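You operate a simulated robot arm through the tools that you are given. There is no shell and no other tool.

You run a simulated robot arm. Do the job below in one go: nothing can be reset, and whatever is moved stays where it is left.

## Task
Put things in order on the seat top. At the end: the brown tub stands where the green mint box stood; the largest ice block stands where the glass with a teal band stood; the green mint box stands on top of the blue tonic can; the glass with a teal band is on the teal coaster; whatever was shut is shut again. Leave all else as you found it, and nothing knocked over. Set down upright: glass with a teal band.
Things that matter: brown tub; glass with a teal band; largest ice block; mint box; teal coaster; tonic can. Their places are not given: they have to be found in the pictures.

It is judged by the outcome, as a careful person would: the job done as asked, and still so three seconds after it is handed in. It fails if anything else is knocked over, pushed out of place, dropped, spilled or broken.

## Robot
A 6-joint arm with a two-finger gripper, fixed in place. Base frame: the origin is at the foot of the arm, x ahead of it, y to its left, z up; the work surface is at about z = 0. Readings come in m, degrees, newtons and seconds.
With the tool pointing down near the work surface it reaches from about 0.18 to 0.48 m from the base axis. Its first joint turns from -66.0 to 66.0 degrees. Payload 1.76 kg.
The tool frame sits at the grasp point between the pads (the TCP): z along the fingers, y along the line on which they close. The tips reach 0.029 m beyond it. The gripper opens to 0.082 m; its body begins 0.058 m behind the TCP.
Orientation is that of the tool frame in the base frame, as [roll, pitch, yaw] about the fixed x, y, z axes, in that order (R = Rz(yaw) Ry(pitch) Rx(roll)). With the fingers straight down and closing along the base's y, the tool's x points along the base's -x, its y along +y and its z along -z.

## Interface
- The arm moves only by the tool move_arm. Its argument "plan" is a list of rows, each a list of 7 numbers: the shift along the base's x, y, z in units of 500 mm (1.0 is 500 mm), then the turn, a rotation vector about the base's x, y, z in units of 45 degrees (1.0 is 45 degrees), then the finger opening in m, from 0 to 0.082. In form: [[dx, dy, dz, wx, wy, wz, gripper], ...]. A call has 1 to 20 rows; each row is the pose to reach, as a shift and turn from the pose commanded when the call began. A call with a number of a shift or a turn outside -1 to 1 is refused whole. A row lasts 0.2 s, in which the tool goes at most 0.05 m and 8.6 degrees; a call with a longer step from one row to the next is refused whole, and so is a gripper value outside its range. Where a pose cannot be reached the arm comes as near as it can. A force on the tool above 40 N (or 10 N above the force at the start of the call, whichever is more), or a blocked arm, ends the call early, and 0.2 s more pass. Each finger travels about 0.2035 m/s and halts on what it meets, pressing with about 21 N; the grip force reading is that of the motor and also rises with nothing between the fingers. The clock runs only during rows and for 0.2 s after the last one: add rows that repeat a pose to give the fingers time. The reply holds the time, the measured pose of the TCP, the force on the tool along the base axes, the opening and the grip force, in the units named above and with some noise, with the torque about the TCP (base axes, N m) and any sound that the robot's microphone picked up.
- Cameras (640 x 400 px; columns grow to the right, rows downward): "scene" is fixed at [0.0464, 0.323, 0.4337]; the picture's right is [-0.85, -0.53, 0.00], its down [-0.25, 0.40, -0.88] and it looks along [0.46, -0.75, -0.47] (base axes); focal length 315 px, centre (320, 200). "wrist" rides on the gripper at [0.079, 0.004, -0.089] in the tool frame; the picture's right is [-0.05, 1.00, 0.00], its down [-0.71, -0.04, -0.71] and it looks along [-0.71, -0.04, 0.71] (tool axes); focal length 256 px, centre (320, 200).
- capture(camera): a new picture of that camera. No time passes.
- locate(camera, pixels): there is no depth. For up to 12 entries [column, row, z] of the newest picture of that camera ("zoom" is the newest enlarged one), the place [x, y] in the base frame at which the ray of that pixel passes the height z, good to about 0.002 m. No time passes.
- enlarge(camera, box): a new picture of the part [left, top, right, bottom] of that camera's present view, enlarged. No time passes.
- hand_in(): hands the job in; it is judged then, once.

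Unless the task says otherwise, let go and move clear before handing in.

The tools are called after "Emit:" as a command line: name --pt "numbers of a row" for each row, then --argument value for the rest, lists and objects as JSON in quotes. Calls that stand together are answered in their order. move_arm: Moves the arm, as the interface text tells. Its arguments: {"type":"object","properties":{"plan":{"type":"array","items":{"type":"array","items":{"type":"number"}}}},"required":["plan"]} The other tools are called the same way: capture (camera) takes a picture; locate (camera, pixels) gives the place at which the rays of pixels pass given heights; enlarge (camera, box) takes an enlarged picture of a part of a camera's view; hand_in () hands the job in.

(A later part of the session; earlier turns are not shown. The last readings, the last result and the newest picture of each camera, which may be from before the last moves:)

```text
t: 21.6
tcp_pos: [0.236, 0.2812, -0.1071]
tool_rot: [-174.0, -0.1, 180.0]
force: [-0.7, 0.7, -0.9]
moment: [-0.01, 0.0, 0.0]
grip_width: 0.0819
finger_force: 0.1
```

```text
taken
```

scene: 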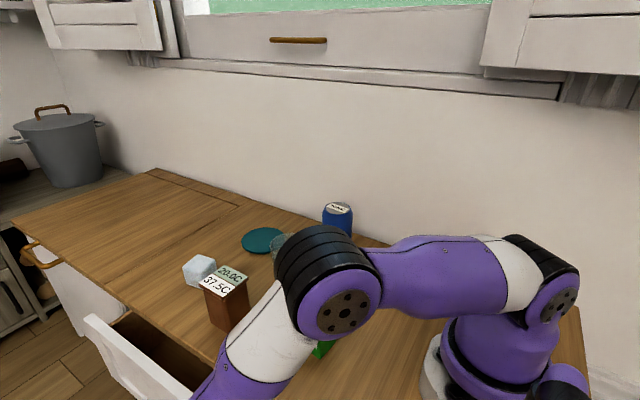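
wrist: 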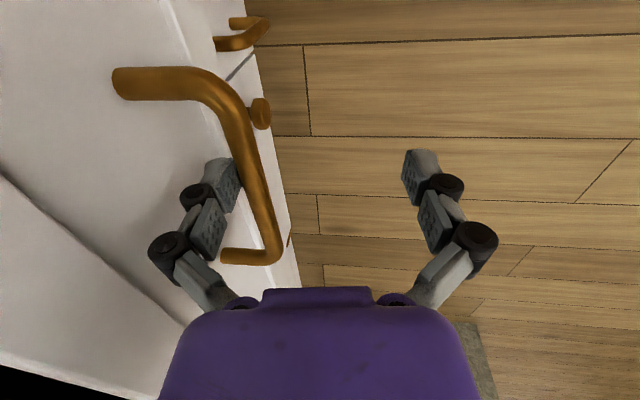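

The drawer slides open freely; its front shows at (90–210, 315–395) in the scene. I'll keep pulling slowly another 9 cm.

Emit:
move_arm --pt "0.0 0.03 0.0 0 0 0 0.082" --pt "0.0 0.06 0.0 0 0 0 0.082" --pt "0.0 0.09 0.0 0 0 0 0.082" --pt "0.0 0.12 0.0 0 0 0 0.082" --pt "0.0 0.15 0.0 0 0 0 0.082" --pt "0.0 0.18 0.0 0 0 0 0.082"

Emit:
capture --camera "wrist"

Emit:
capture --camera "scene"

```text
t: 23.0
tcp_pos: [0.2377, 0.3718, -0.1076]
tool_rot: [-173.9, 0.1, 179.9]
force: [-0.3, 0.1, -0.2]
moment: [-0.02, 0.05, 0.0]
grip_width: 0.082
finger_force: 0.0
```

```text
taken
```

wrist: 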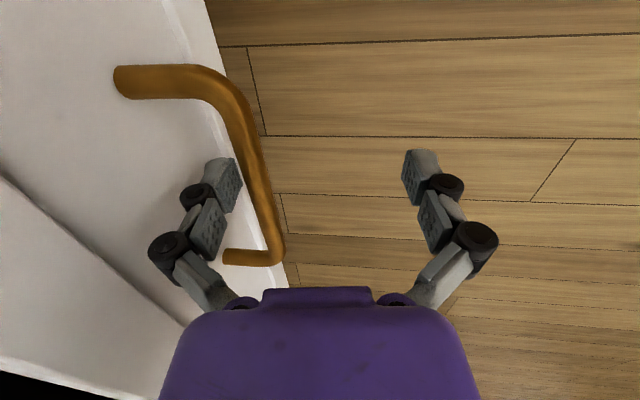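

```text
taken
```

scene: 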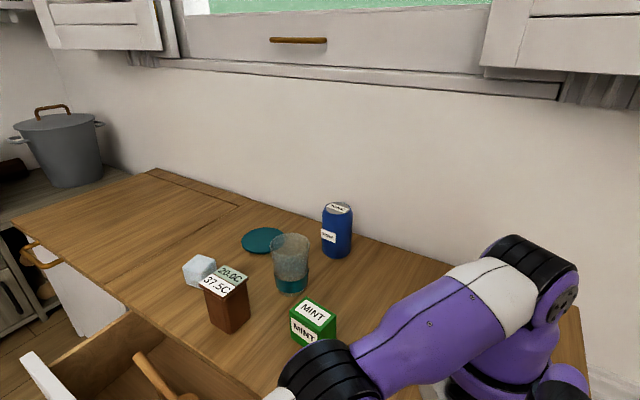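

The drawer is about 13.5 cm open and something wooden shows inside at (155,380). I'll lift the finger out of the handle and rise to look in.

Emit:
move_arm --pt "0.0 -0.008 0.02 0 0 0 0.082" --pt "0.0 -0.008 0.08 0 0 0 0.082" --pt "0.0 -0.008 0.16 0 0 0 0.082" --pt "0.0 -0.008 0.25 0 0 0 0.082" --pt "0.0 -0.02 0.34 0.0 0 0 0.082" --pt "-0.0 -0.04 0.43 0.067 0 0 0.082" --pt "-0.02 -0.08 0.5 0.133 0 0 0.082" --pt "-0.06 -0.14 0.54 0.133 0 0 0.082"

Emit:
capture --camera "wrist"

Emit:
capture --camera "scene"

```text
t: 24.8
tcp_pos: [0.2071, 0.2983, 0.1673]
tool_rot: [-179.9, 0.1, 179.8]
force: [-0.7, 0.2, 0.8]
moment: [0.01, 0.01, -0.01]
grip_width: 0.0821
finger_force: 0.0
```

```text
taken
```

wrist: 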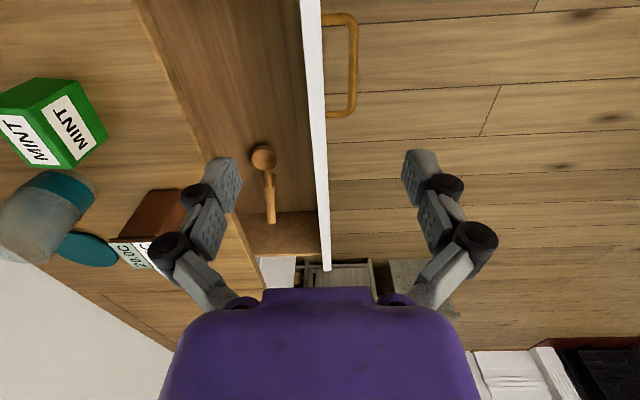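

```text
taken
```

scene: 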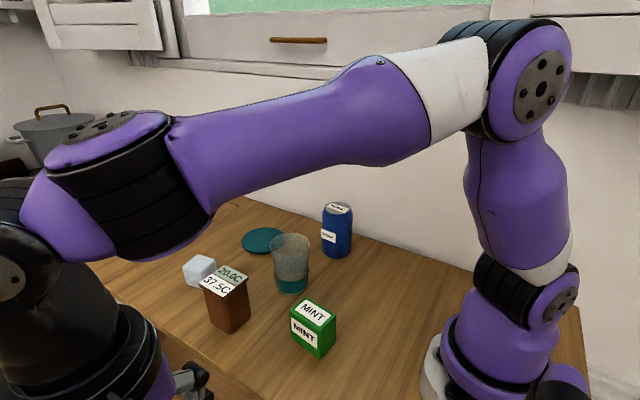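

The open drawer shows a wooden spoon at (265,180). I'll enlarge, then view the rest of the drawer from the front side.

Emit:
enlarge --camera "wrist" --box '[130, 0, 370, 290]'

Emit:
move_arm --pt "0 0.0 0.04 0 0 -0.18 0.082" --pt "0 0.02 0.08 0 0 -0.36 0.082" --pt "0 0.04 0.1 0 0 -0.54 0.082" --pt "0 0.05 0.1 0 0 -0.72 0.082" --pt "0 0.06 0.1 0 0 -0.9 0.082" --pt "0 0.06 0.1 0 0 -1.0 0.082"

Emit:
capture --camera "wrist"

```text
1.38 times, centred on (250, 145) of wrist
```

zoom: 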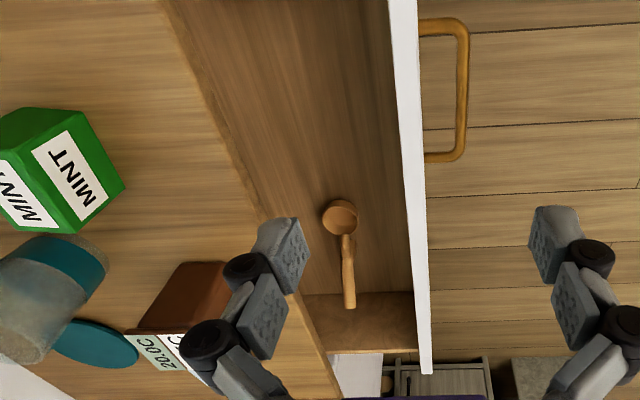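

```text
t: 26.2
tcp_pos: [0.2072, 0.3298, 0.2132]
tool_rot: [-179.9, 0.0, 134.8]
force: [-0.1, -0.3, 0.2]
moment: [0.0, 0.01, 0.02]
grip_width: 0.0818
finger_force: 0.0
```

```text
taken
```

wrist: 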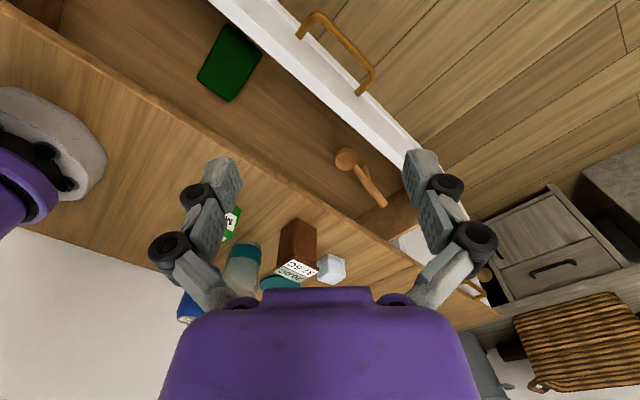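

The drawer holds a green flat thing at (230,62) and the wooden spoon at (360,175), but no ice so far. I'll turn further to look into the deeper part under the top.

Emit:
enlarge --camera "wrist" --box '[40, 0, 440, 250]'

Emit:
move_arm --pt "0 0.03 -0.04 0 0 -0.18 0.082" --pt "0 0.06 -0.08 0 0 -0.36 0.082" --pt "0 0.08 -0.12 0 0 -0.54 0.082" --pt "0 0.09 -0.14 0 0 -0.72 0.082" --pt "0 0.1 -0.16 0 0 -0.9 0.082" --pt "0 0.1 -0.16 0 0 -1.0 0.082"

Emit:
capture --camera "wrist"

```text
1.60 times, centred on (240, 125) of wrist
```

zoom: 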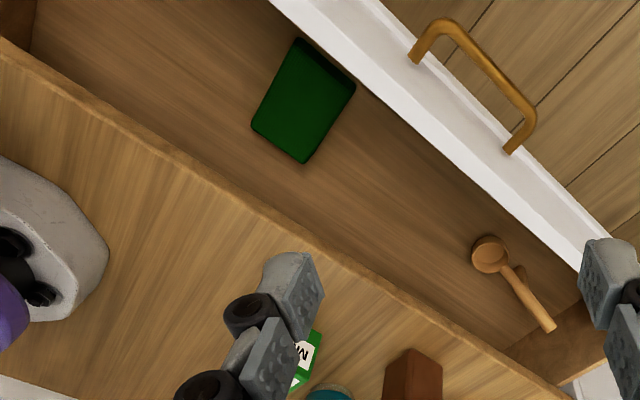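

```text
t: 27.6
tcp_pos: [0.2049, 0.3818, 0.1353]
tool_rot: [-179.9, 0.0, 89.8]
force: [-0.4, -0.5, -0.1]
moment: [0.0, -0.04, -0.05]
grip_width: 0.0819
finger_force: 0.0
```

```text
taken
```

wrist: 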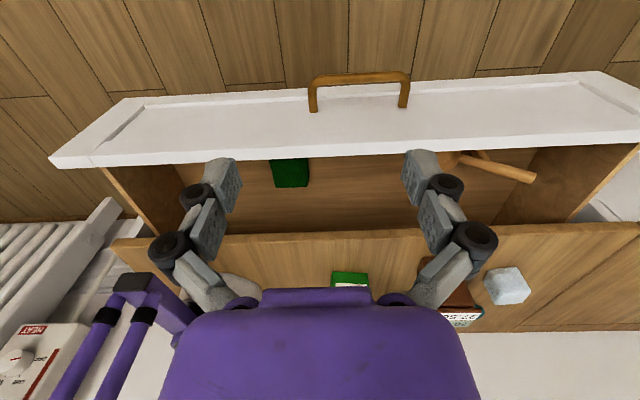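

From the front I see only the green box-like thing at (290,172) and the spoon; the deeper part is hidden under the top. I'll lower the camera in front of the opening to look in at a shallow angle.

Emit:
move_arm --pt "0 -0.05 -0.07 0 0 0 0.082" --pt "0 -0.12 -0.14 0 0 0 0.082" --pt "0 -0.19 -0.2 0 0 0 0.082" --pt "0 -0.24 -0.26 0 0 0 0.082" --pt "0 -0.24 -0.33 0 0 0 0.082" --pt "0 -0.24 -0.33 0 0 0 0.082"

Emit:
capture --camera "wrist"

Emit:
capture --camera "scene"

```text
t: 29.0
tcp_pos: [0.2049, 0.2605, -0.0306]
tool_rot: [-180.0, 0.0, 89.8]
force: [-0.6, -0.3, -0.1]
moment: [0.02, -0.01, 0.0]
grip_width: 0.0816
finger_force: 0.0
```

```text
taken
```

wrist: 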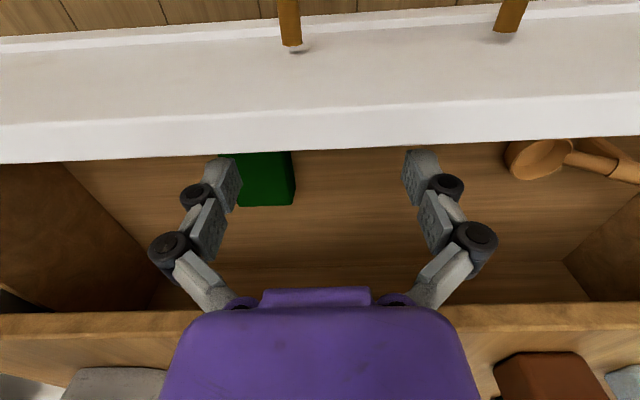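

```text
taken
```

scene: 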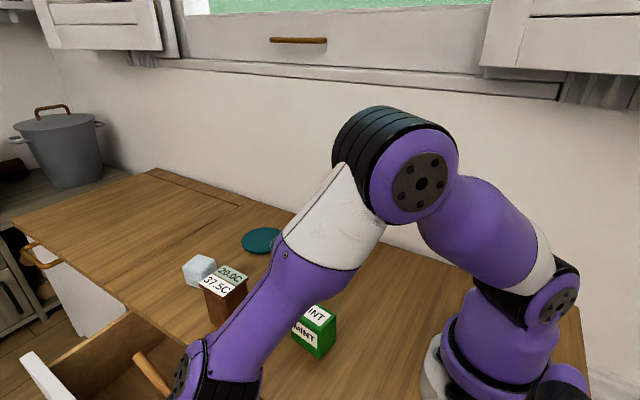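

This close view shows the drawer floor with a back edge line near row 262. I'll locate that line and enlarge, to confirm whether the whole drawer is visible.

Emit:
enlarge --camera "wrist" --box '[0, 130, 640, 400]'

Emit:
locate --camera "wrist" --pixels '[[340, 262, -0.15], [340, 262, -0.13], [560, 262, -0.15], [155, 275, -0.15], [340, 150, -0.15], [290, 205, -0.13], [340, 300, -0.03], [340, 300, 0.0]]'

```text
1.00 times, centred on (320, 265) of wrist (not enlarged: the box is as wide or as high as the picture)
```

zoom: 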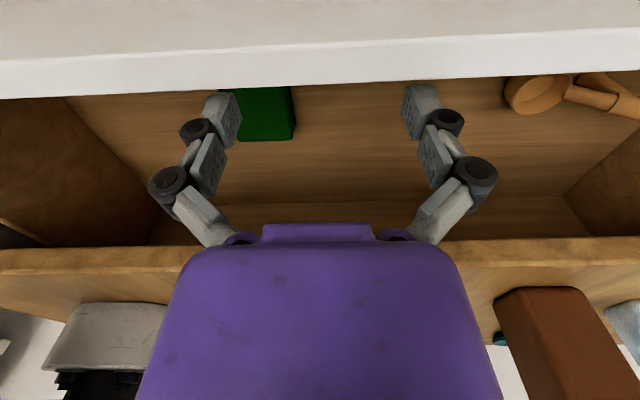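

```text
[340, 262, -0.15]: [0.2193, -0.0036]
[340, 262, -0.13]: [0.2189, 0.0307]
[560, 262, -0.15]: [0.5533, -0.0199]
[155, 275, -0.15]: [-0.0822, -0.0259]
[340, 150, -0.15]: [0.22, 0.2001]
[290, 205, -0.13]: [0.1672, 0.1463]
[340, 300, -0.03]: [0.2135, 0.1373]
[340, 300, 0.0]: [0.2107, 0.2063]
```

The drawer's back wall is near y≈0 and I see only the green box and wooden spoons. I'll shift sideways to check the strips hidden behind the fingers.

Emit:
move_arm --pt "0.06 0.02 0.0 0 0 0 0.04" --pt "0.12 0.02 0.0 0 0 0 0.02" --pt "0.16 0.02 0.0 0 0 0 0.01"

Emit:
capture --camera "wrist"

Emit:
capture --camera "scene"

```text
t: 29.8
tcp_pos: [0.2869, 0.2715, -0.028]
tool_rot: [-179.8, 0.0, 89.8]
force: [-0.1, 0.0, -0.2]
moment: [-0.02, -0.02, -0.03]
grip_width: 0.01
finger_force: 0.1
```

```text
taken
```

wrist: 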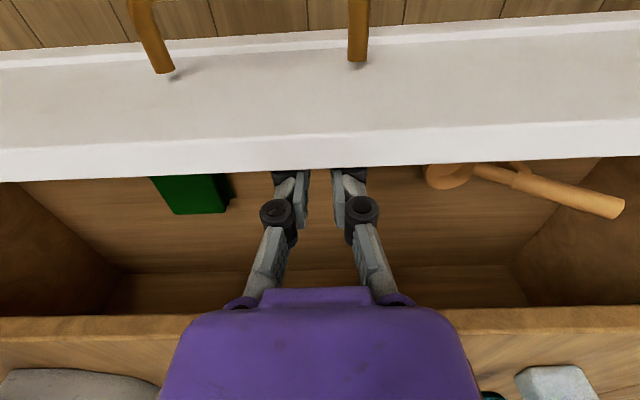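

```text
taken
```

scene: 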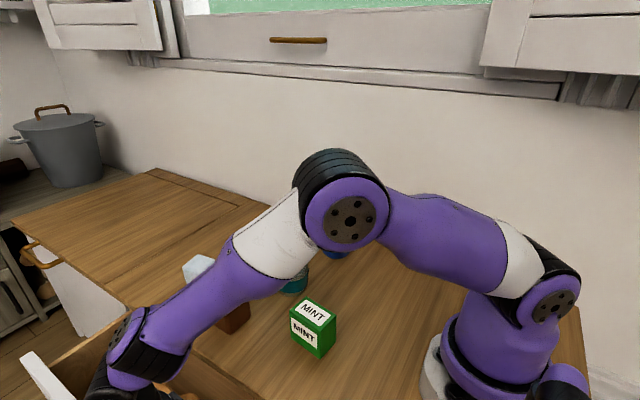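

The shifted view shows the drawer has no ice at all: only the green block (195,195) and spoons. The cabinet doors below lie where the forearm could not pass the seat edge, so the visible ice block is the one to use. I'll now shut the drawer: rise, go outside, and lower closed fingers in front of the bar.

Emit:
move_arm --pt "0.0 0.0 0.09 0 0 0 0.005" --pt "-0.02 0.06 0.15 0 0 0 0.0" --pt "-0.04 0.14 0.18 0 0 0 0.0" --pt "-0.07 0.21 0.18 0 0 0 0.0" --pt "-0.07 0.225 0.11 0 0 0 0.0" --pt "-0.07 0.225 0.03 0 0 0 0.0" --pt "-0.07 0.225 -0.05 0 0 0 0.0"

Emit:
capture --camera "wrist"

Emit:
capture --camera "scene"

```text
t: 31.4
tcp_pos: [0.2507, 0.3842, -0.0541]
tool_rot: [-179.9, -0.1, 89.8]
force: [0.0, 0.1, -0.2]
moment: [0.01, 0.01, -0.01]
grip_width: 0.0
finger_force: 21.3
```

```text
taken
```

wrist: 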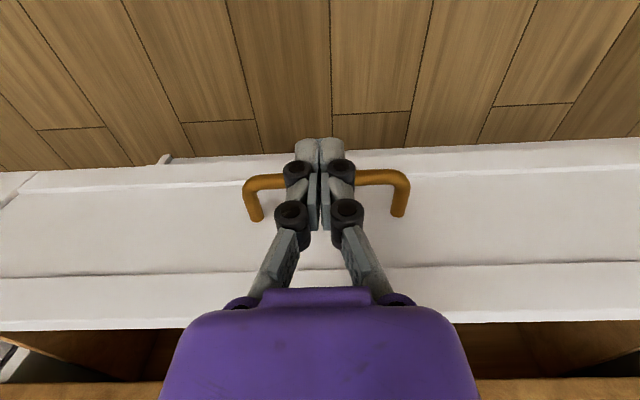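

```text
taken
```

scene: 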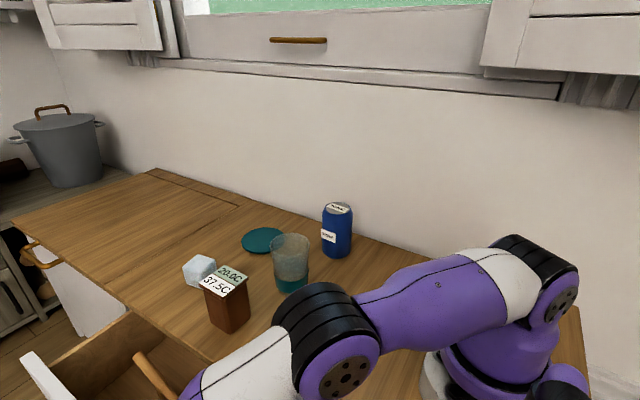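

The closed fingers are in front of the bar at (322,185), centred on it. I'll lower to bar height and push slowly inward.

Emit:
move_arm --pt "0.0 0.0 -0.05 0 0 0 0.0" --pt "0.0 0.0 -0.095 0 0 0 0.0" --pt "0.0 -0.03 -0.095 0 0 0 0.0" --pt "0.0 -0.06 -0.095 0 0 0 0.0" --pt "0.0 -0.09 -0.095 0 0 0 0.0" --pt "0.0 -0.12 -0.095 0 0 0 0.0" --pt "0.0 -0.15 -0.095 0 0 0 0.0" --pt "0.0 -0.18 -0.095 0 0 0 0.0" --pt "0.0 -0.21 -0.095 0 0 0 0.0" --pt "0.0 -0.24 -0.095 0 0 0 0.0" --pt "0.0 -0.27 -0.095 0 0 0 0.0" --pt "0.0 -0.29 -0.095 0 0 0 0.0" --pt "0.0 -0.31 -0.095 0 0 0 0.0"

Emit:
capture --camera "wrist"

Emit:
capture --camera "scene"

```text
t: 34.2
tcp_pos: [0.248, 0.2247, -0.1032]
tool_rot: [-179.9, 0.0, 89.9]
force: [0.1, 0.1, 0.0]
moment: [0.0, 0.01, 0.0]
grip_width: 0.0001
finger_force: 28.8
```

```text
taken
```

wrist: 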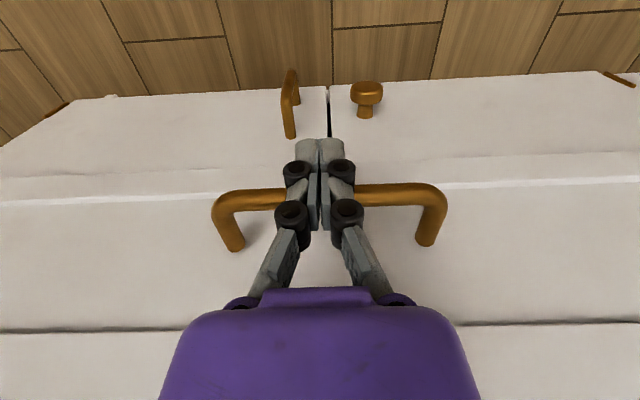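

```text
taken
```

scene: 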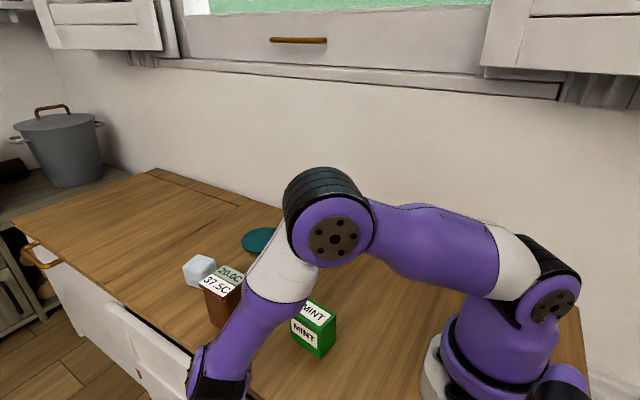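

The drawer is nearly shut but still stands slightly proud at (115,310) in the scene. I'll push a little further in small steps until it stops.

Emit:
move_arm --pt "0.0 -0.01 0.0 0 0 0 0.0" --pt "0.0 -0.018 0.0 0 0 0 0.0" --pt "0.0 -0.024 0.0 0 0 0 0.0" --pt "0.0 -0.03 0.0 0 0 0 0.0"

Emit:
capture --camera "scene"

Emit:
enlarge --camera "scene" --box '[60, 280, 280, 400]'

```text
t: 35.2
tcp_pos: [0.2509, 0.2135, -0.1016]
tool_rot: [-179.9, -0.3, 89.9]
force: [-1.9, 15.6, -5.4]
moment: [0.12, 0.0, -0.03]
grip_width: 0.0061
finger_force: 28.9
```

```text
taken
```

scene: 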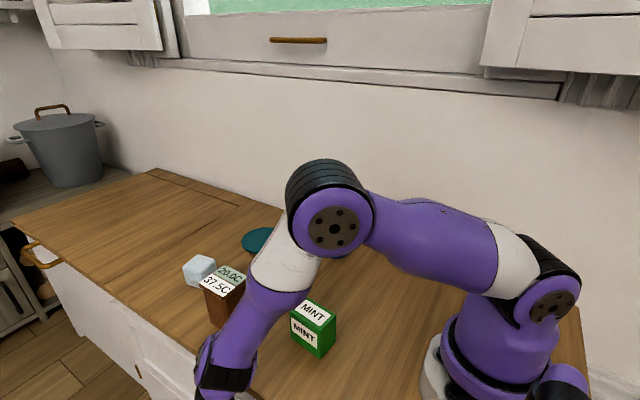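

```text
2.91 times, centred on (170, 340) of scene
```

zoom: 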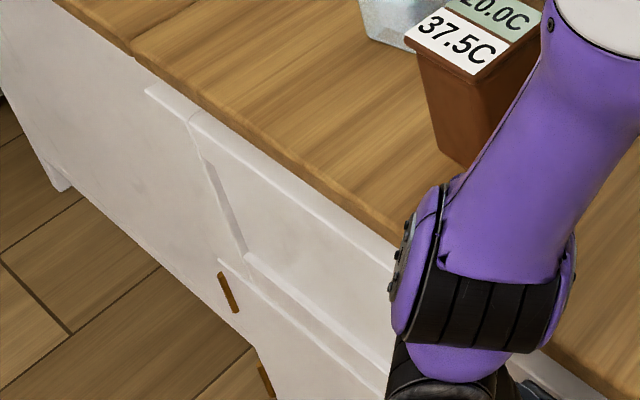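

The drawer is shut again: the zoom matches the first picture and the force rose to 15.6 N at the stop. I'll back off outward, then rise.

Emit:
move_arm --pt "0.0 0.02 0.0 0 0 0 0.0" --pt "0.0 0.05 0.0 0 0 0 0.0" --pt "0.0 0.08 0.03 0 0 0 0.0" --pt "0.0 0.1 0.1 0 0 0 0.0" --pt "0.0 0.1 0.18 0 0 0 0.02" --pt "0.0 0.1 0.26 0 0 0 0.05" --pt "0.0 0.1 0.34 0 0 0 0.08"

Emit:
capture --camera "wrist"

Emit:
capture --camera "scene"

```text
t: 36.8
tcp_pos: [0.2494, 0.2615, 0.0682]
tool_rot: [-179.8, 0.0, 89.9]
force: [-0.6, -0.3, 0.3]
moment: [0.03, 0.0, 0.01]
grip_width: 0.0797
finger_force: 0.2
```

```text
taken
```

wrist: 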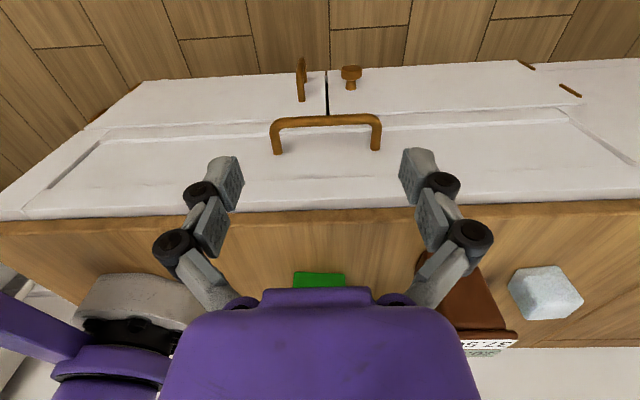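

```text
taken
```

scene: 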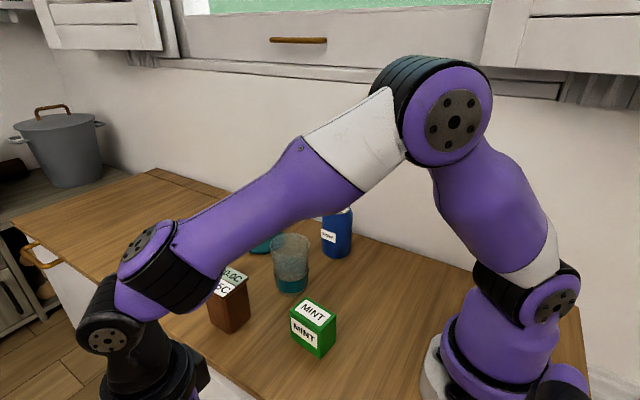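

The drawer and doors look as they did at the start. Now I'll rise, turn back to the starting orientation and take measuring pictures of the objects.

Emit:
move_arm --pt "0 -0.01 0.09 0 0 0.18 0.082" --pt "0 -0.03 0.18 0 0 0.36 0.082" --pt "-0.02 -0.06 0.27 0 0 0.54 0.082" --pt "-0.03 -0.1 0.35 0 0 0.72 0.082" --pt "-0.04 -0.16 0.42 0 0 0.9 0.082" --pt "-0.05 -0.22 0.46 0 0 1.0 0.082"

Emit:
move_arm --pt "-0.01 -0.06 0.02 0 0 0.18 0.082" --pt "-0.02 -0.14 0.04 0 0 0.36 0.082" --pt "-0.03 -0.2 0.05 0 0 0.54 0.082" --pt "-0.04 -0.26 0.05 0 0 0.72 0.082" --pt "-0.05 -0.3 0.05 0 0 0.9 0.082" --pt "-0.05 -0.3 0.05 0 0 1.0 0.082" --pt "-0.05 -0.3 0.05 0 0 1.0 0.082"

Emit:
capture --camera "wrist"

Emit:
capture --camera "scene"

```text
t: 38.2
tcp_pos: [0.2257, 0.1495, 0.2957]
tool_rot: [-179.9, 0.1, 135.0]
force: [0.1, 0.2, 0.3]
moment: [-0.03, -0.02, 0.01]
grip_width: 0.0819
finger_force: 0.0
```

```text
t: 39.8
tcp_pos: [0.2008, 0.0025, 0.3222]
tool_rot: [-179.9, -0.1, 179.9]
force: [0.3, 1.0, -0.2]
moment: [0.0, 0.0, 0.0]
grip_width: 0.082
finger_force: 0.0
```

```text
taken
```

wrist: 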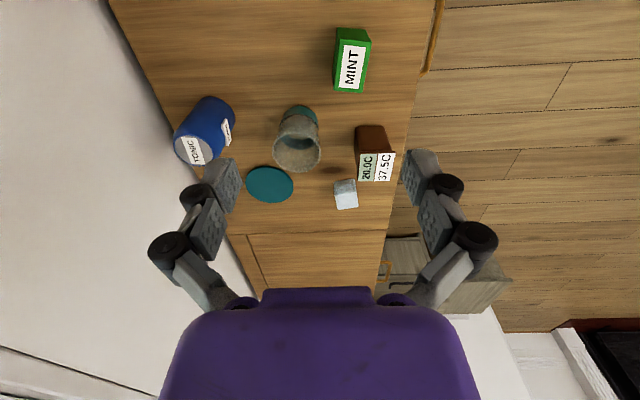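

```text
taken
```

scene: 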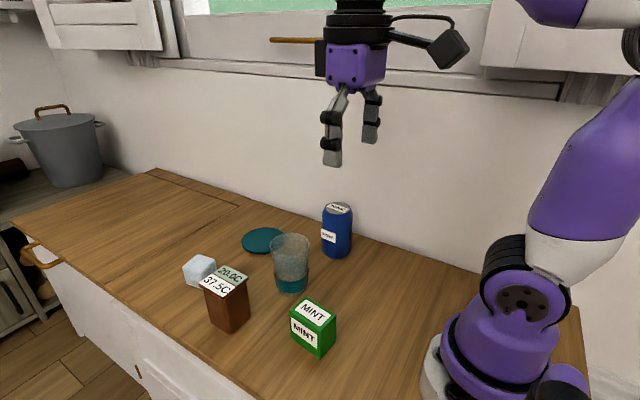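

All objects are in their first places. I'll enlarge the wrist and scene views for precise corner picks.

Emit:
enlarge --camera "wrist" --box '[320, 20, 400, 100]'

Emit:
enlarge --camera "wrist" --box '[320, 110, 410, 220]'

Emit:
enlarge --camera "wrist" --box '[160, 80, 340, 220]'

Emit:
enlarge --camera "scene" --box '[170, 250, 350, 370]'

Emit:
enlarge --camera "scene" --box '[230, 190, 370, 310]'

```text
5.00 times, centred on (360, 60) of wrist
```

zoom: 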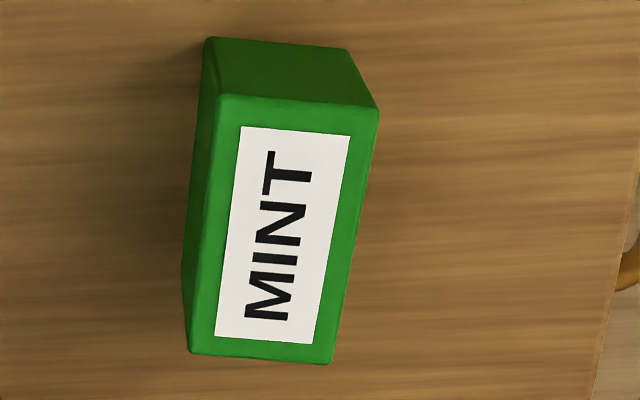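

```text
3.64 times, centred on (365, 165) of wrist
```

zoom: 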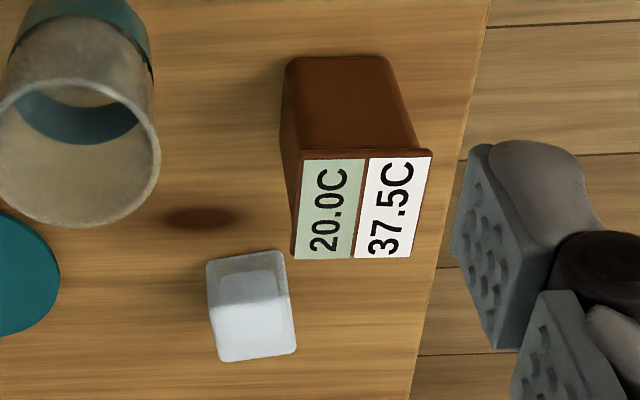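

```text
2.86 times, centred on (250, 150) of wrist
```

zoom: 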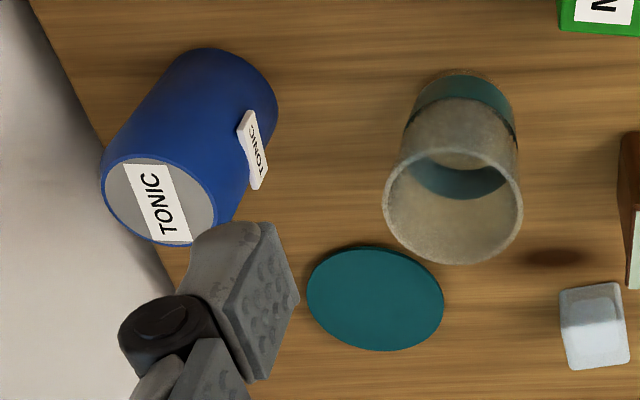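

```text
3.33 times, centred on (260, 310) of scene
```

zoom: 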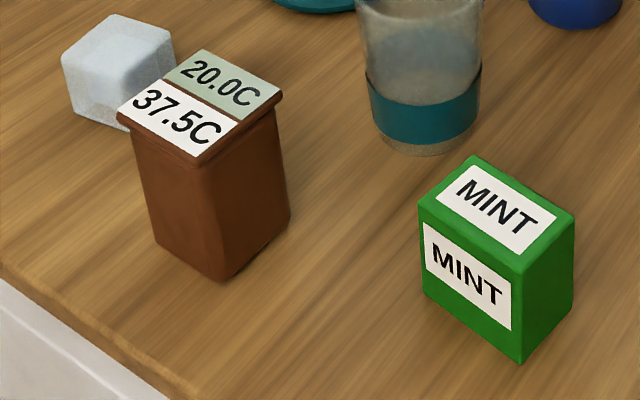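

```text
3.33 times, centred on (300, 250) of scene
```

zoom: 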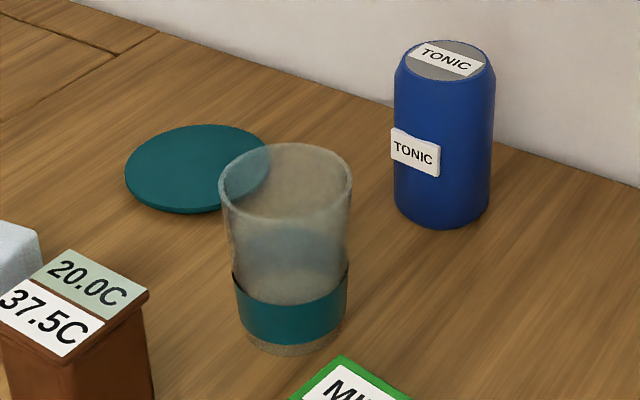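

From these zooms I have the corners of the mint box, tub, ice, glass, can and coaster in wrist pixels. I'll locate them at candidate heights.

Emit:
locate --camera "wrist" --pixels '[[336.6, 27.6, 0.0], [365, 29.6, 0.0], [339.6, 39.4, 0.06], [372, 42.4, 0.06], [362, 92.6, 0.06], [333.6, 90.4, 0.06], [339.6, 39.4, 0.075], [372, 42.4, 0.075], [362, 92.6, 0.075], [333.6, 90.4, 0.075]]'

Emit:
locate --camera "wrist" --pixels '[[356.8, 126.5, 0.0], [382.9, 126, 0.0], [360.3, 151.3, 0.08], [395.8, 151.3, 0.08], [389.7, 180.9, 0.08], [357.6, 180.9, 0.08], [360.3, 151.3, 0.095], [395.8, 151.3, 0.095], [389.7, 180.9, 0.095], [357.6, 180.9, 0.095]]'

Emit:
locate --camera "wrist" --pixels '[[333.6, 182, 0.0], [354.8, 178.7, 0.0], [358.4, 206.2, 0.04], [337, 209.5, 0.04], [296.6, 151.75, 0.1], [296.6, 151.75, 0.11], [299.7, 120.2, 0.0], [194, 167.5, 0.11], [194, 167.5, 0.12], [269.25, 184.3, 0.004]]'

Emit:
locate --camera "scene" --pixels '[[226, 334, 0.0], [207, 321, 0.0], [246, 313, 0.0], [321, 358, 0.0], [287, 337, 0.0], [330, 336, 0.0], [316.5, 329, 0.06], [286, 312, 0.06], [303, 297, 0.06], [336, 315, 0.06]]'

```text
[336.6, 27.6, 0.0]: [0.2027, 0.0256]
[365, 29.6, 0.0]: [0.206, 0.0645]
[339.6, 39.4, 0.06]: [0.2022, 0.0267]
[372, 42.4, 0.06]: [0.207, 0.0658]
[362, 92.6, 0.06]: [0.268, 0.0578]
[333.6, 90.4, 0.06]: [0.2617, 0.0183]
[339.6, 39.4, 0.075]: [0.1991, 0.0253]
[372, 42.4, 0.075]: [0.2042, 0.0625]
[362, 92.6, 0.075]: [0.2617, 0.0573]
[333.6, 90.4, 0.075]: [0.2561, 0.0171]
```

```text
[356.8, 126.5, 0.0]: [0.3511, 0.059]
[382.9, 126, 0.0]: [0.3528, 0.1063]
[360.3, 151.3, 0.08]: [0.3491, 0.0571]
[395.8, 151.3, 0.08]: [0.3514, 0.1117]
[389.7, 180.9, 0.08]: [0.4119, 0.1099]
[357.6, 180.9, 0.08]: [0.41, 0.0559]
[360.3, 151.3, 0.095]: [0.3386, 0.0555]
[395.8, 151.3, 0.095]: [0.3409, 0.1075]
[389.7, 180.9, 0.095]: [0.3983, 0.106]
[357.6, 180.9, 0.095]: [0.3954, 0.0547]
```

```text
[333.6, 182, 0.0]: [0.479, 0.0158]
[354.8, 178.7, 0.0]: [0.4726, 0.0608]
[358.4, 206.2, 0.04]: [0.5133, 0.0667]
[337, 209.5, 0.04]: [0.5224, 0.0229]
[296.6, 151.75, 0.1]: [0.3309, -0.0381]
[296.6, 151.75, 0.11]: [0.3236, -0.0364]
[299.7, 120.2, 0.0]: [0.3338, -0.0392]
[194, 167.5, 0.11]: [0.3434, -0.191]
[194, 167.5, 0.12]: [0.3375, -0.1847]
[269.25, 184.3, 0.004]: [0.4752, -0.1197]
```

```text
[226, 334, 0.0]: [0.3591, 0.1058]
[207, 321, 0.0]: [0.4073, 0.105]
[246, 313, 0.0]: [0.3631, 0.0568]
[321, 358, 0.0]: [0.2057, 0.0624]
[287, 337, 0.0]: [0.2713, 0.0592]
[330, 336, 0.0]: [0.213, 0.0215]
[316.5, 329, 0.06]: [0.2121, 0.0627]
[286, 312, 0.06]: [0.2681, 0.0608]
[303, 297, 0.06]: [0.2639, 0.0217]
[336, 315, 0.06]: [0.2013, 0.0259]
```

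Mint box: centre ≈(0.2355,0.0425), 62×39×60 mm, turned about −6°. Tub ≈(0.382,0.083), 80 mm tall; glass ≈(0.3315,−0.0385), 100 mm tall; ice ≈(0.497,0.0415); coaster ≈(0.475,−0.120). I mis-scaled the can's top pixel, so I'll locate it again at (194,150).

Emit:
locate --camera "wrist" --pixels '[[194, 150, 0.1], [194, 150, 0.108], [194, 150, 0.115], [269.25, 184.3, 0.006], [296.6, 151.75, 0.105], [246, 183, 0.004], [293, 183, 0.004], [270, 167, 0.004], [268, 203, 0.004]]'

Emit:
locate --camera "scene" --pixels '[[338.1, 208.6, 0.1], [338.1, 208.6, 0.108], [338.1, 208.6, 0.115], [336.6, 250, 0.0], [289.8, 244.9, 0.1], [291.6, 286, 0.0], [262.5, 240, 0.004]]'

```text
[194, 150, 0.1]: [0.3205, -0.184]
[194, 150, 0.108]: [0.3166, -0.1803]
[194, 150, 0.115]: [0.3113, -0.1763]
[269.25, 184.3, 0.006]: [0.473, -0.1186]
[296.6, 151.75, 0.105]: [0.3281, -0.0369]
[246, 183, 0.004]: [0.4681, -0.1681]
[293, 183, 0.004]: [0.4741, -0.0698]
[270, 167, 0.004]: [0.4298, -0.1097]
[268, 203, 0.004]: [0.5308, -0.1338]
```

```text
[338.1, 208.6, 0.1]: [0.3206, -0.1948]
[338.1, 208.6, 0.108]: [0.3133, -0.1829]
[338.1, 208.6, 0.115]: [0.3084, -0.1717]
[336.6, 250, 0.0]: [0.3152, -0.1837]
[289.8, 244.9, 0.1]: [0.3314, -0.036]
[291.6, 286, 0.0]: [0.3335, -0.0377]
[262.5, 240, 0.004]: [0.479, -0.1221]
```

The can is at (0.315,−0.1825) and about 108 mm tall; the coaster is centred at (0.476,−0.119), about 100 mm across. First job: the mint box, so I'll move above it with a −6.5° turn.

Emit:
move_arm --pt "0.014 0.016 -0.08 0 0 -0.03 0.082" --pt "0.028 0.032 -0.16 0 0 -0.06 0.082" --pt "0.042 0.048 -0.24 0 0 -0.09 0.082" --pt "0.056 0.064 -0.32 0 0 -0.12 0.082" --pt "0.0694 0.08 -0.404 0 0 -0.144 0.082" --pt "0.0694 0.08 -0.404 0 0 -0.144 0.082"

Emit:
capture --camera "wrist"

Emit:
capture --camera "scene"

```text
t: 41.2
tcp_pos: [0.2351, 0.0446, 0.1179]
tool_rot: [-179.9, 0.0, 173.4]
force: [0.7, 0.2, 0.1]
moment: [0.02, 0.02, 0.0]
grip_width: 0.0817
finger_force: 0.0
```

```text
taken
```

wrist: 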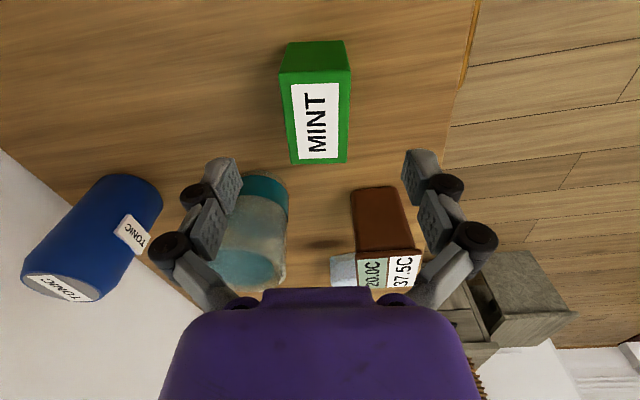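

```text
taken
```

scene: 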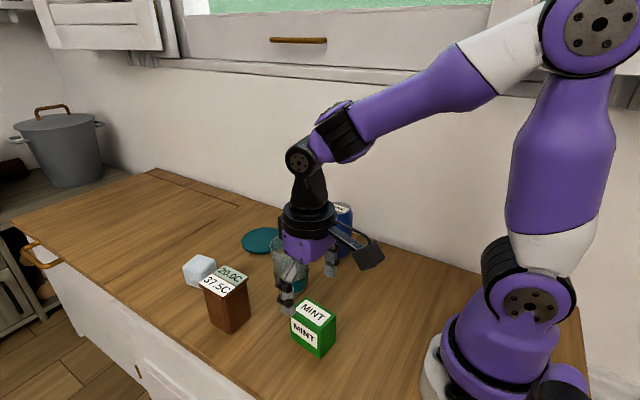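

The box top centre is about (319,118), matching where the tool axis meets it (320,123). I'll descend to z≈0.036 and close.

Emit:
move_arm --pt "0.0 -0.002 -0.06 0 0 0 0.082" --pt "0.0 -0.003 -0.12 0 0 0 0.082" --pt "0.0 -0.003 -0.163 0 0 0 0.082" --pt "0.0 -0.003 -0.163 0 0 0 0.082" --pt "0.0 -0.003 -0.163 0 0 0 0.06" --pt "0.0 -0.003 -0.163 0 0 0 0.04" --pt "0.0 -0.003 -0.163 0 0 0 0.03" --pt "0.0 -0.003 -0.163 0 0 0 0.03"

Emit:
capture --camera "wrist"

Emit:
capture --camera "scene"

```text
t: 43.0
tcp_pos: [0.2342, 0.0419, 0.038]
tool_rot: [-179.9, -0.1, 173.4]
force: [-0.2, -1.3, 3.0]
moment: [-0.04, -0.08, -0.07]
grip_width: 0.039
finger_force: 20.8
```

```text
taken
```

wrist: 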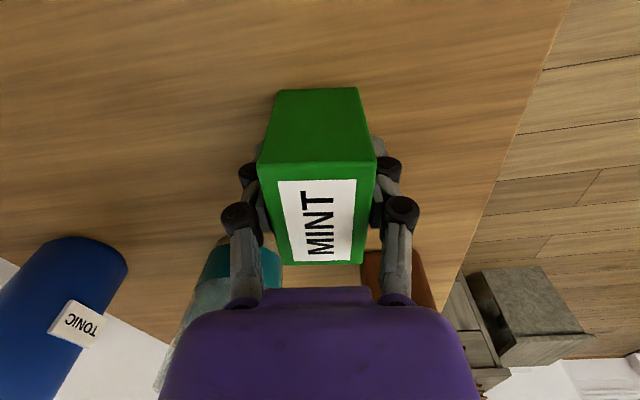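

```text
taken
```

scene: 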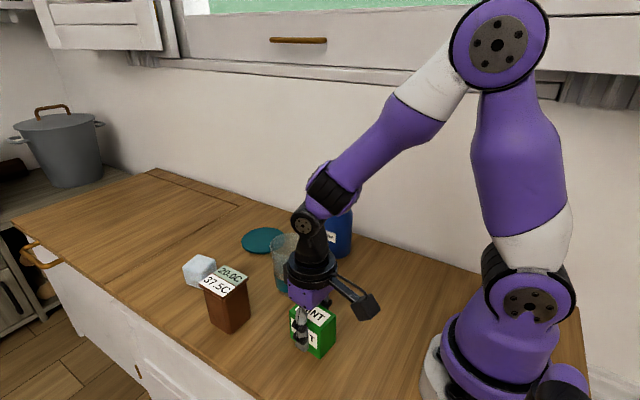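

The mint box is gripped (width 0.039, 20.8 N). I'll lift straight up and carry it over the can.

Emit:
move_arm --pt "0.0 0.0 0.06 0 0 0 0.03" --pt "0.0 0.0 0.14 0 0 0 0.03" --pt "0.0 0.0 0.23 0 0 0 0.03" --pt "0.0 0.0 0.32 0 0 0 0.03" --pt "0.0 0.0 0.36 0 0 0 0.03" --pt "0.027 -0.075 0.38 0 0 0 0.03" --pt "0.054 -0.15 0.38 0 0 0 0.03" --pt "0.081 -0.225 0.38 0 0 0 0.03" --pt "0.108 -0.3 0.38 0 0 0 0.03" --pt "0.135 -0.375 0.38 0 0 0 0.03" --pt "0.161 -0.449 0.38 0 0 0 0.03" --pt "0.161 -0.449 0.38 0 0 0 0.03" --pt "0.161 -0.449 0.38 0 0 0 0.03"

Emit:
capture --camera "wrist"

Emit:
capture --camera "scene"

```text
t: 45.8
tcp_pos: [0.3155, -0.181, 0.2276]
tool_rot: [-179.9, 0.0, 173.4]
force: [0.0, -0.9, -1.1]
moment: [0.0, 0.0, -0.02]
grip_width: 0.0394
finger_force: 20.9
```

```text
taken
```

wrist: 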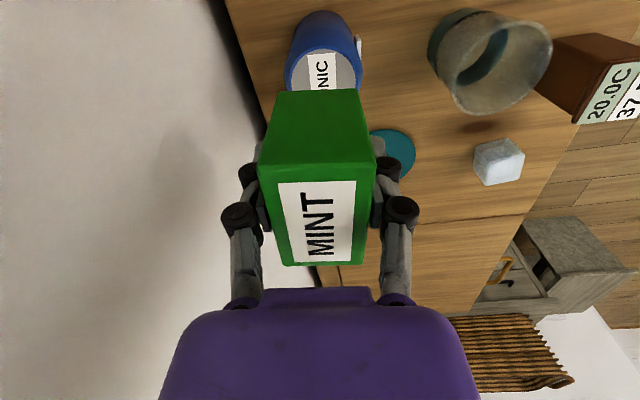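

```text
taken
```

scene: 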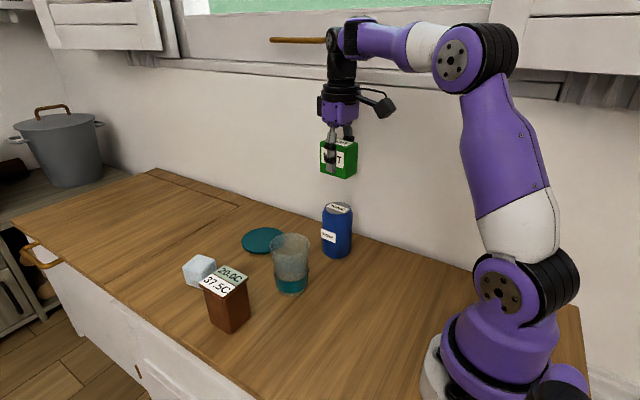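

The box hangs over the can. I'll enlarge both views to check the alignment before lowering.

Emit:
enlarge --camera "wrist" --box '[250, 0, 400, 110]'

Emit:
enlarge --camera "scene" --box '[280, 110, 400, 270]'

Emit:
locate --camera "wrist" --pixels '[[287, 73, 0.105], [362, 70, 0.105], [322, 49, 0.108]]'

```text
3.64 times, centred on (325, 55) of wrist
```

zoom: 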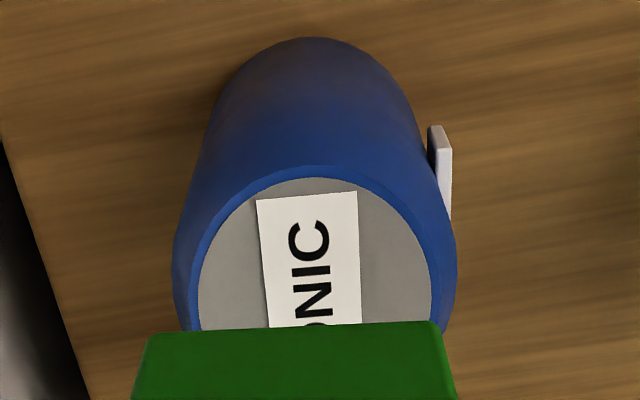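

```text
2.50 times, centred on (340, 190) of scene
```

zoom: 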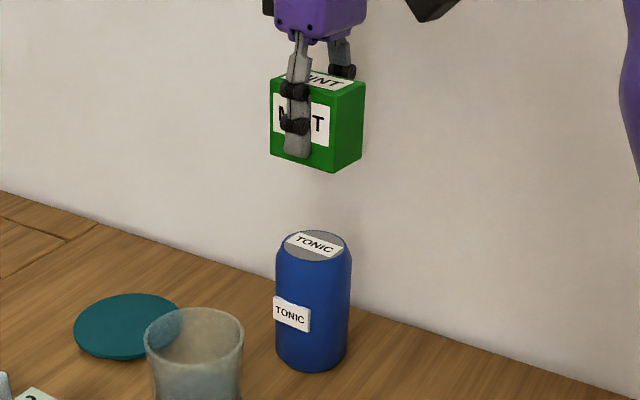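

```text
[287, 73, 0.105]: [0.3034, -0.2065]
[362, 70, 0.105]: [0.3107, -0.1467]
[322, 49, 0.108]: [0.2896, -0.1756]
```

The can's lid centre works out at about (0.3155,−0.180), right under the tool. I'll lower to just above the lid and look.

Emit:
move_arm --pt "0.0 0.0 -0.05 0 0 0 0.03" --pt "0.0 0.0 -0.1 0 0 0 0.03" --pt "0.0 0.0 -0.14 0 0 0 0.03" --pt "0.0 0.0 -0.148 0 0 0 0.03" --pt "0.0 0.0 -0.148 0 0 0 0.03"

Emit:
capture --camera "wrist"

Emit:
enlarge --camera "scene" --box '[280, 140, 400, 270]'

```text
t: 47.0
tcp_pos: [0.3155, -0.1838, 0.1533]
tool_rot: [-179.8, 0.0, 173.4]
force: [0.2, 0.1, -0.1]
moment: [0.05, 0.0, 0.02]
grip_width: 0.039
finger_force: 20.8
```

```text
taken
```

wrist: 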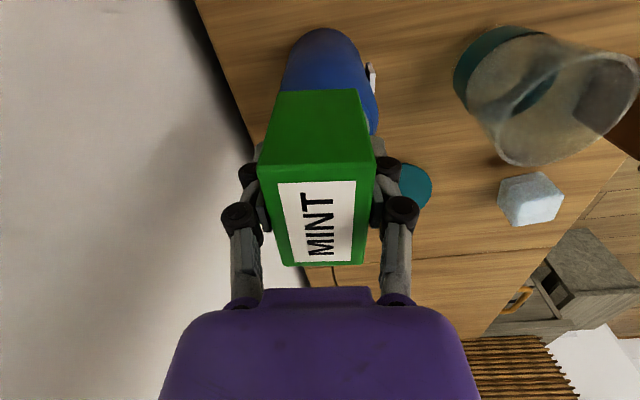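

```text
3.08 times, centred on (340, 205) of scene
```

zoom: 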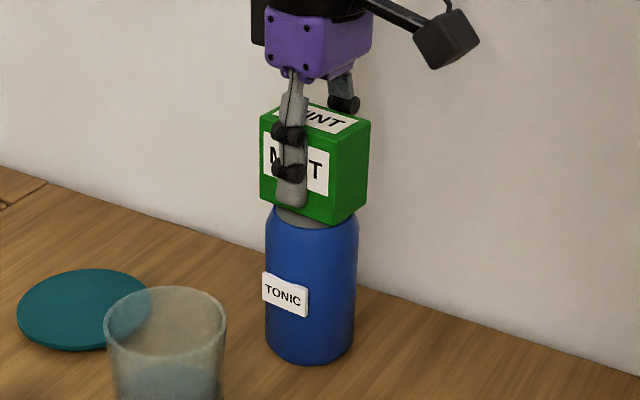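

The box is within about 3 mm of the can's axis. I'll nudge +2 mm in x and y and lower in small steps, checking the force.

Emit:
move_arm --pt "0.004 0.004 0.0 0 0 0 0.03" --pt "0.004 0.004 -0.004 0 0 0 0.03" --pt "0.004 0.004 -0.008 0 0 0 0.03" --pt "0.004 0.004 -0.008 0 0 0 0.03"

Emit:
move_arm --pt "0.0 0.0 -0.002 0 0 0 0.03" --pt "0.0 0.0 -0.004 0 0 0 0.03"

Emit:
enlarge --camera "scene" --box '[300, 150, 380, 240]'

```text
t: 48.0
tcp_pos: [0.3181, -0.1799, 0.1506]
tool_rot: [-179.8, 0.0, 173.4]
force: [-0.1, 1.0, -1.1]
moment: [-0.01, 0.0, -0.01]
grip_width: 0.0392
finger_force: 21.6
```

```text
t: 48.6
tcp_pos: [0.3188, -0.1805, 0.1483]
tool_rot: [-179.8, 0.2, 173.4]
force: [-1.6, 1.8, 17.6]
moment: [0.08, 0.14, -0.01]
grip_width: 0.0394
finger_force: 20.6
```

```text
4.44 times, centred on (340, 195) of scene
```

zoom: 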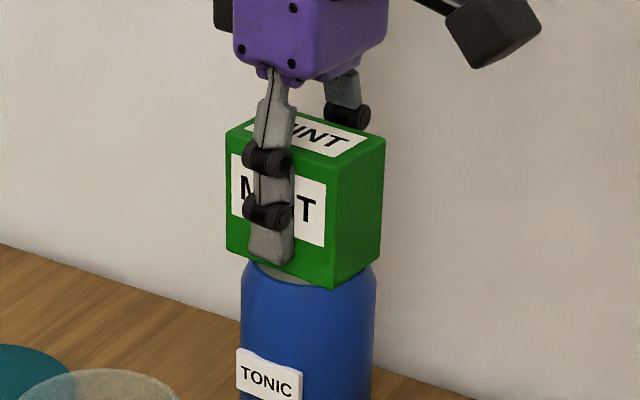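

Contact at 17.6 N: the box is resting on the can. I'll ease up slightly, open the fingers gently to 0.06, and rise straight up.

Emit:
move_arm --pt "0.0 0.0 0.001 0 0 0 0.03" --pt "0.0 0.0 0.002 0 0 0 0.036" --pt "0.0 0.0 0.002 0 0 0 0.042" --pt "0.0 0.0 0.002 0 0 0 0.05" --pt "0.0 0.0 0.002 0 0 0 0.06" --pt "0.0 0.0 0.002 0 0 0 0.06"

Emit:
capture --camera "wrist"

Emit:
enlarge --camera "scene" --box '[280, 140, 400, 270]'

```text
t: 50.0
tcp_pos: [0.3181, -0.1802, 0.1492]
tool_rot: [-179.9, 0.0, 173.4]
force: [-0.4, 0.3, 0.4]
moment: [-0.01, 0.01, 0.03]
grip_width: 0.0603
finger_force: 0.1
```

```text
taken
```

wrist: 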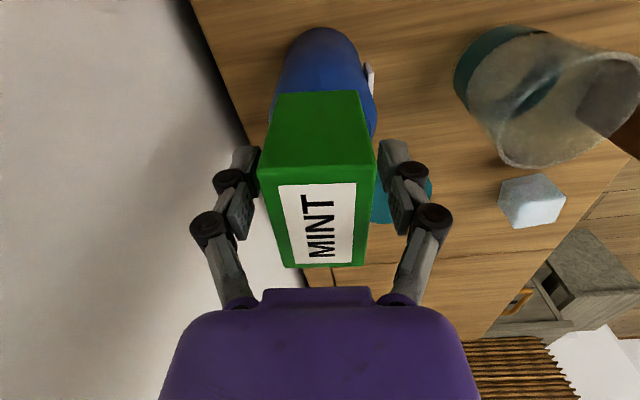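

```text
3.08 times, centred on (340, 205) of scene
```

zoom: 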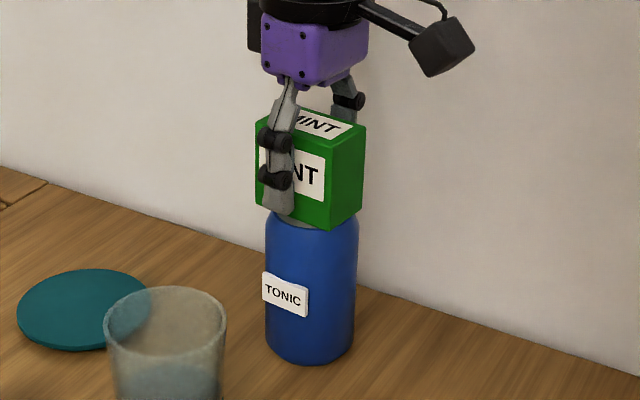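

The box stands on the can by itself and the fingers are free. I'll rise straight up and move over the tub.

Emit:
move_arm --pt "0.0 0.0 0.08 0 0 0 0.06" --pt "0.0 0.0 0.17 0 0 0 0.06" --pt "0.0 0.0 0.25 0 0 0 0.07" --pt "0.02 0.08 0.25 0 0 0.02 0.082" --pt "0.04 0.16 0.25 0 0 0.04 0.082" --pt "0.06 0.24 0.25 0 0 0.06 0.082" --pt "0.08 0.32 0.23 0 0 0.08 0.082" --pt "0.1 0.4 0.2 0 0 0.1 0.082" --pt "0.115 0.46 0.16 0 0 0.1 0.082" --pt "0.127 0.526 0.1 0 0 0.1 0.082" --pt "0.127 0.526 0.1 0 0 0.1 0.082"

Emit:
capture --camera "wrist"

Emit:
capture --camera "scene"

```text
t: 52.4
tcp_pos: [0.382, 0.0837, 0.1988]
tool_rot: [-179.9, -0.1, 177.9]
force: [-0.2, 1.0, 1.6]
moment: [0.01, -0.04, 0.0]
grip_width: 0.0818
finger_force: 0.0
```

```text
taken
```

wrist: 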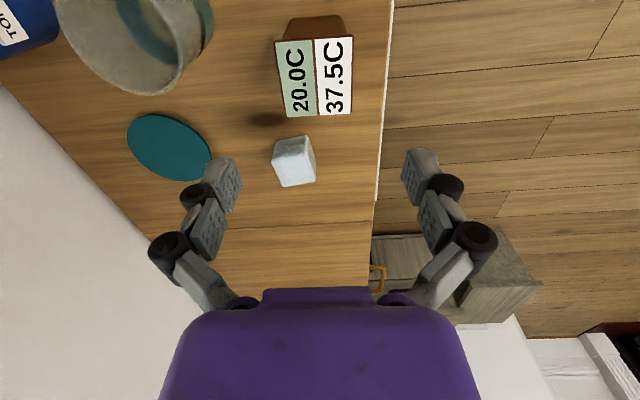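

```text
taken
```

scene: 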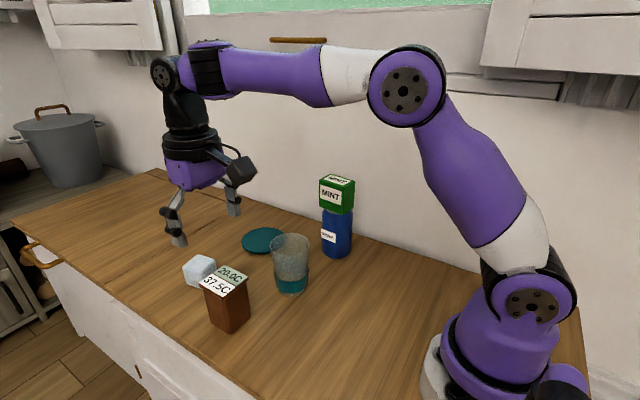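

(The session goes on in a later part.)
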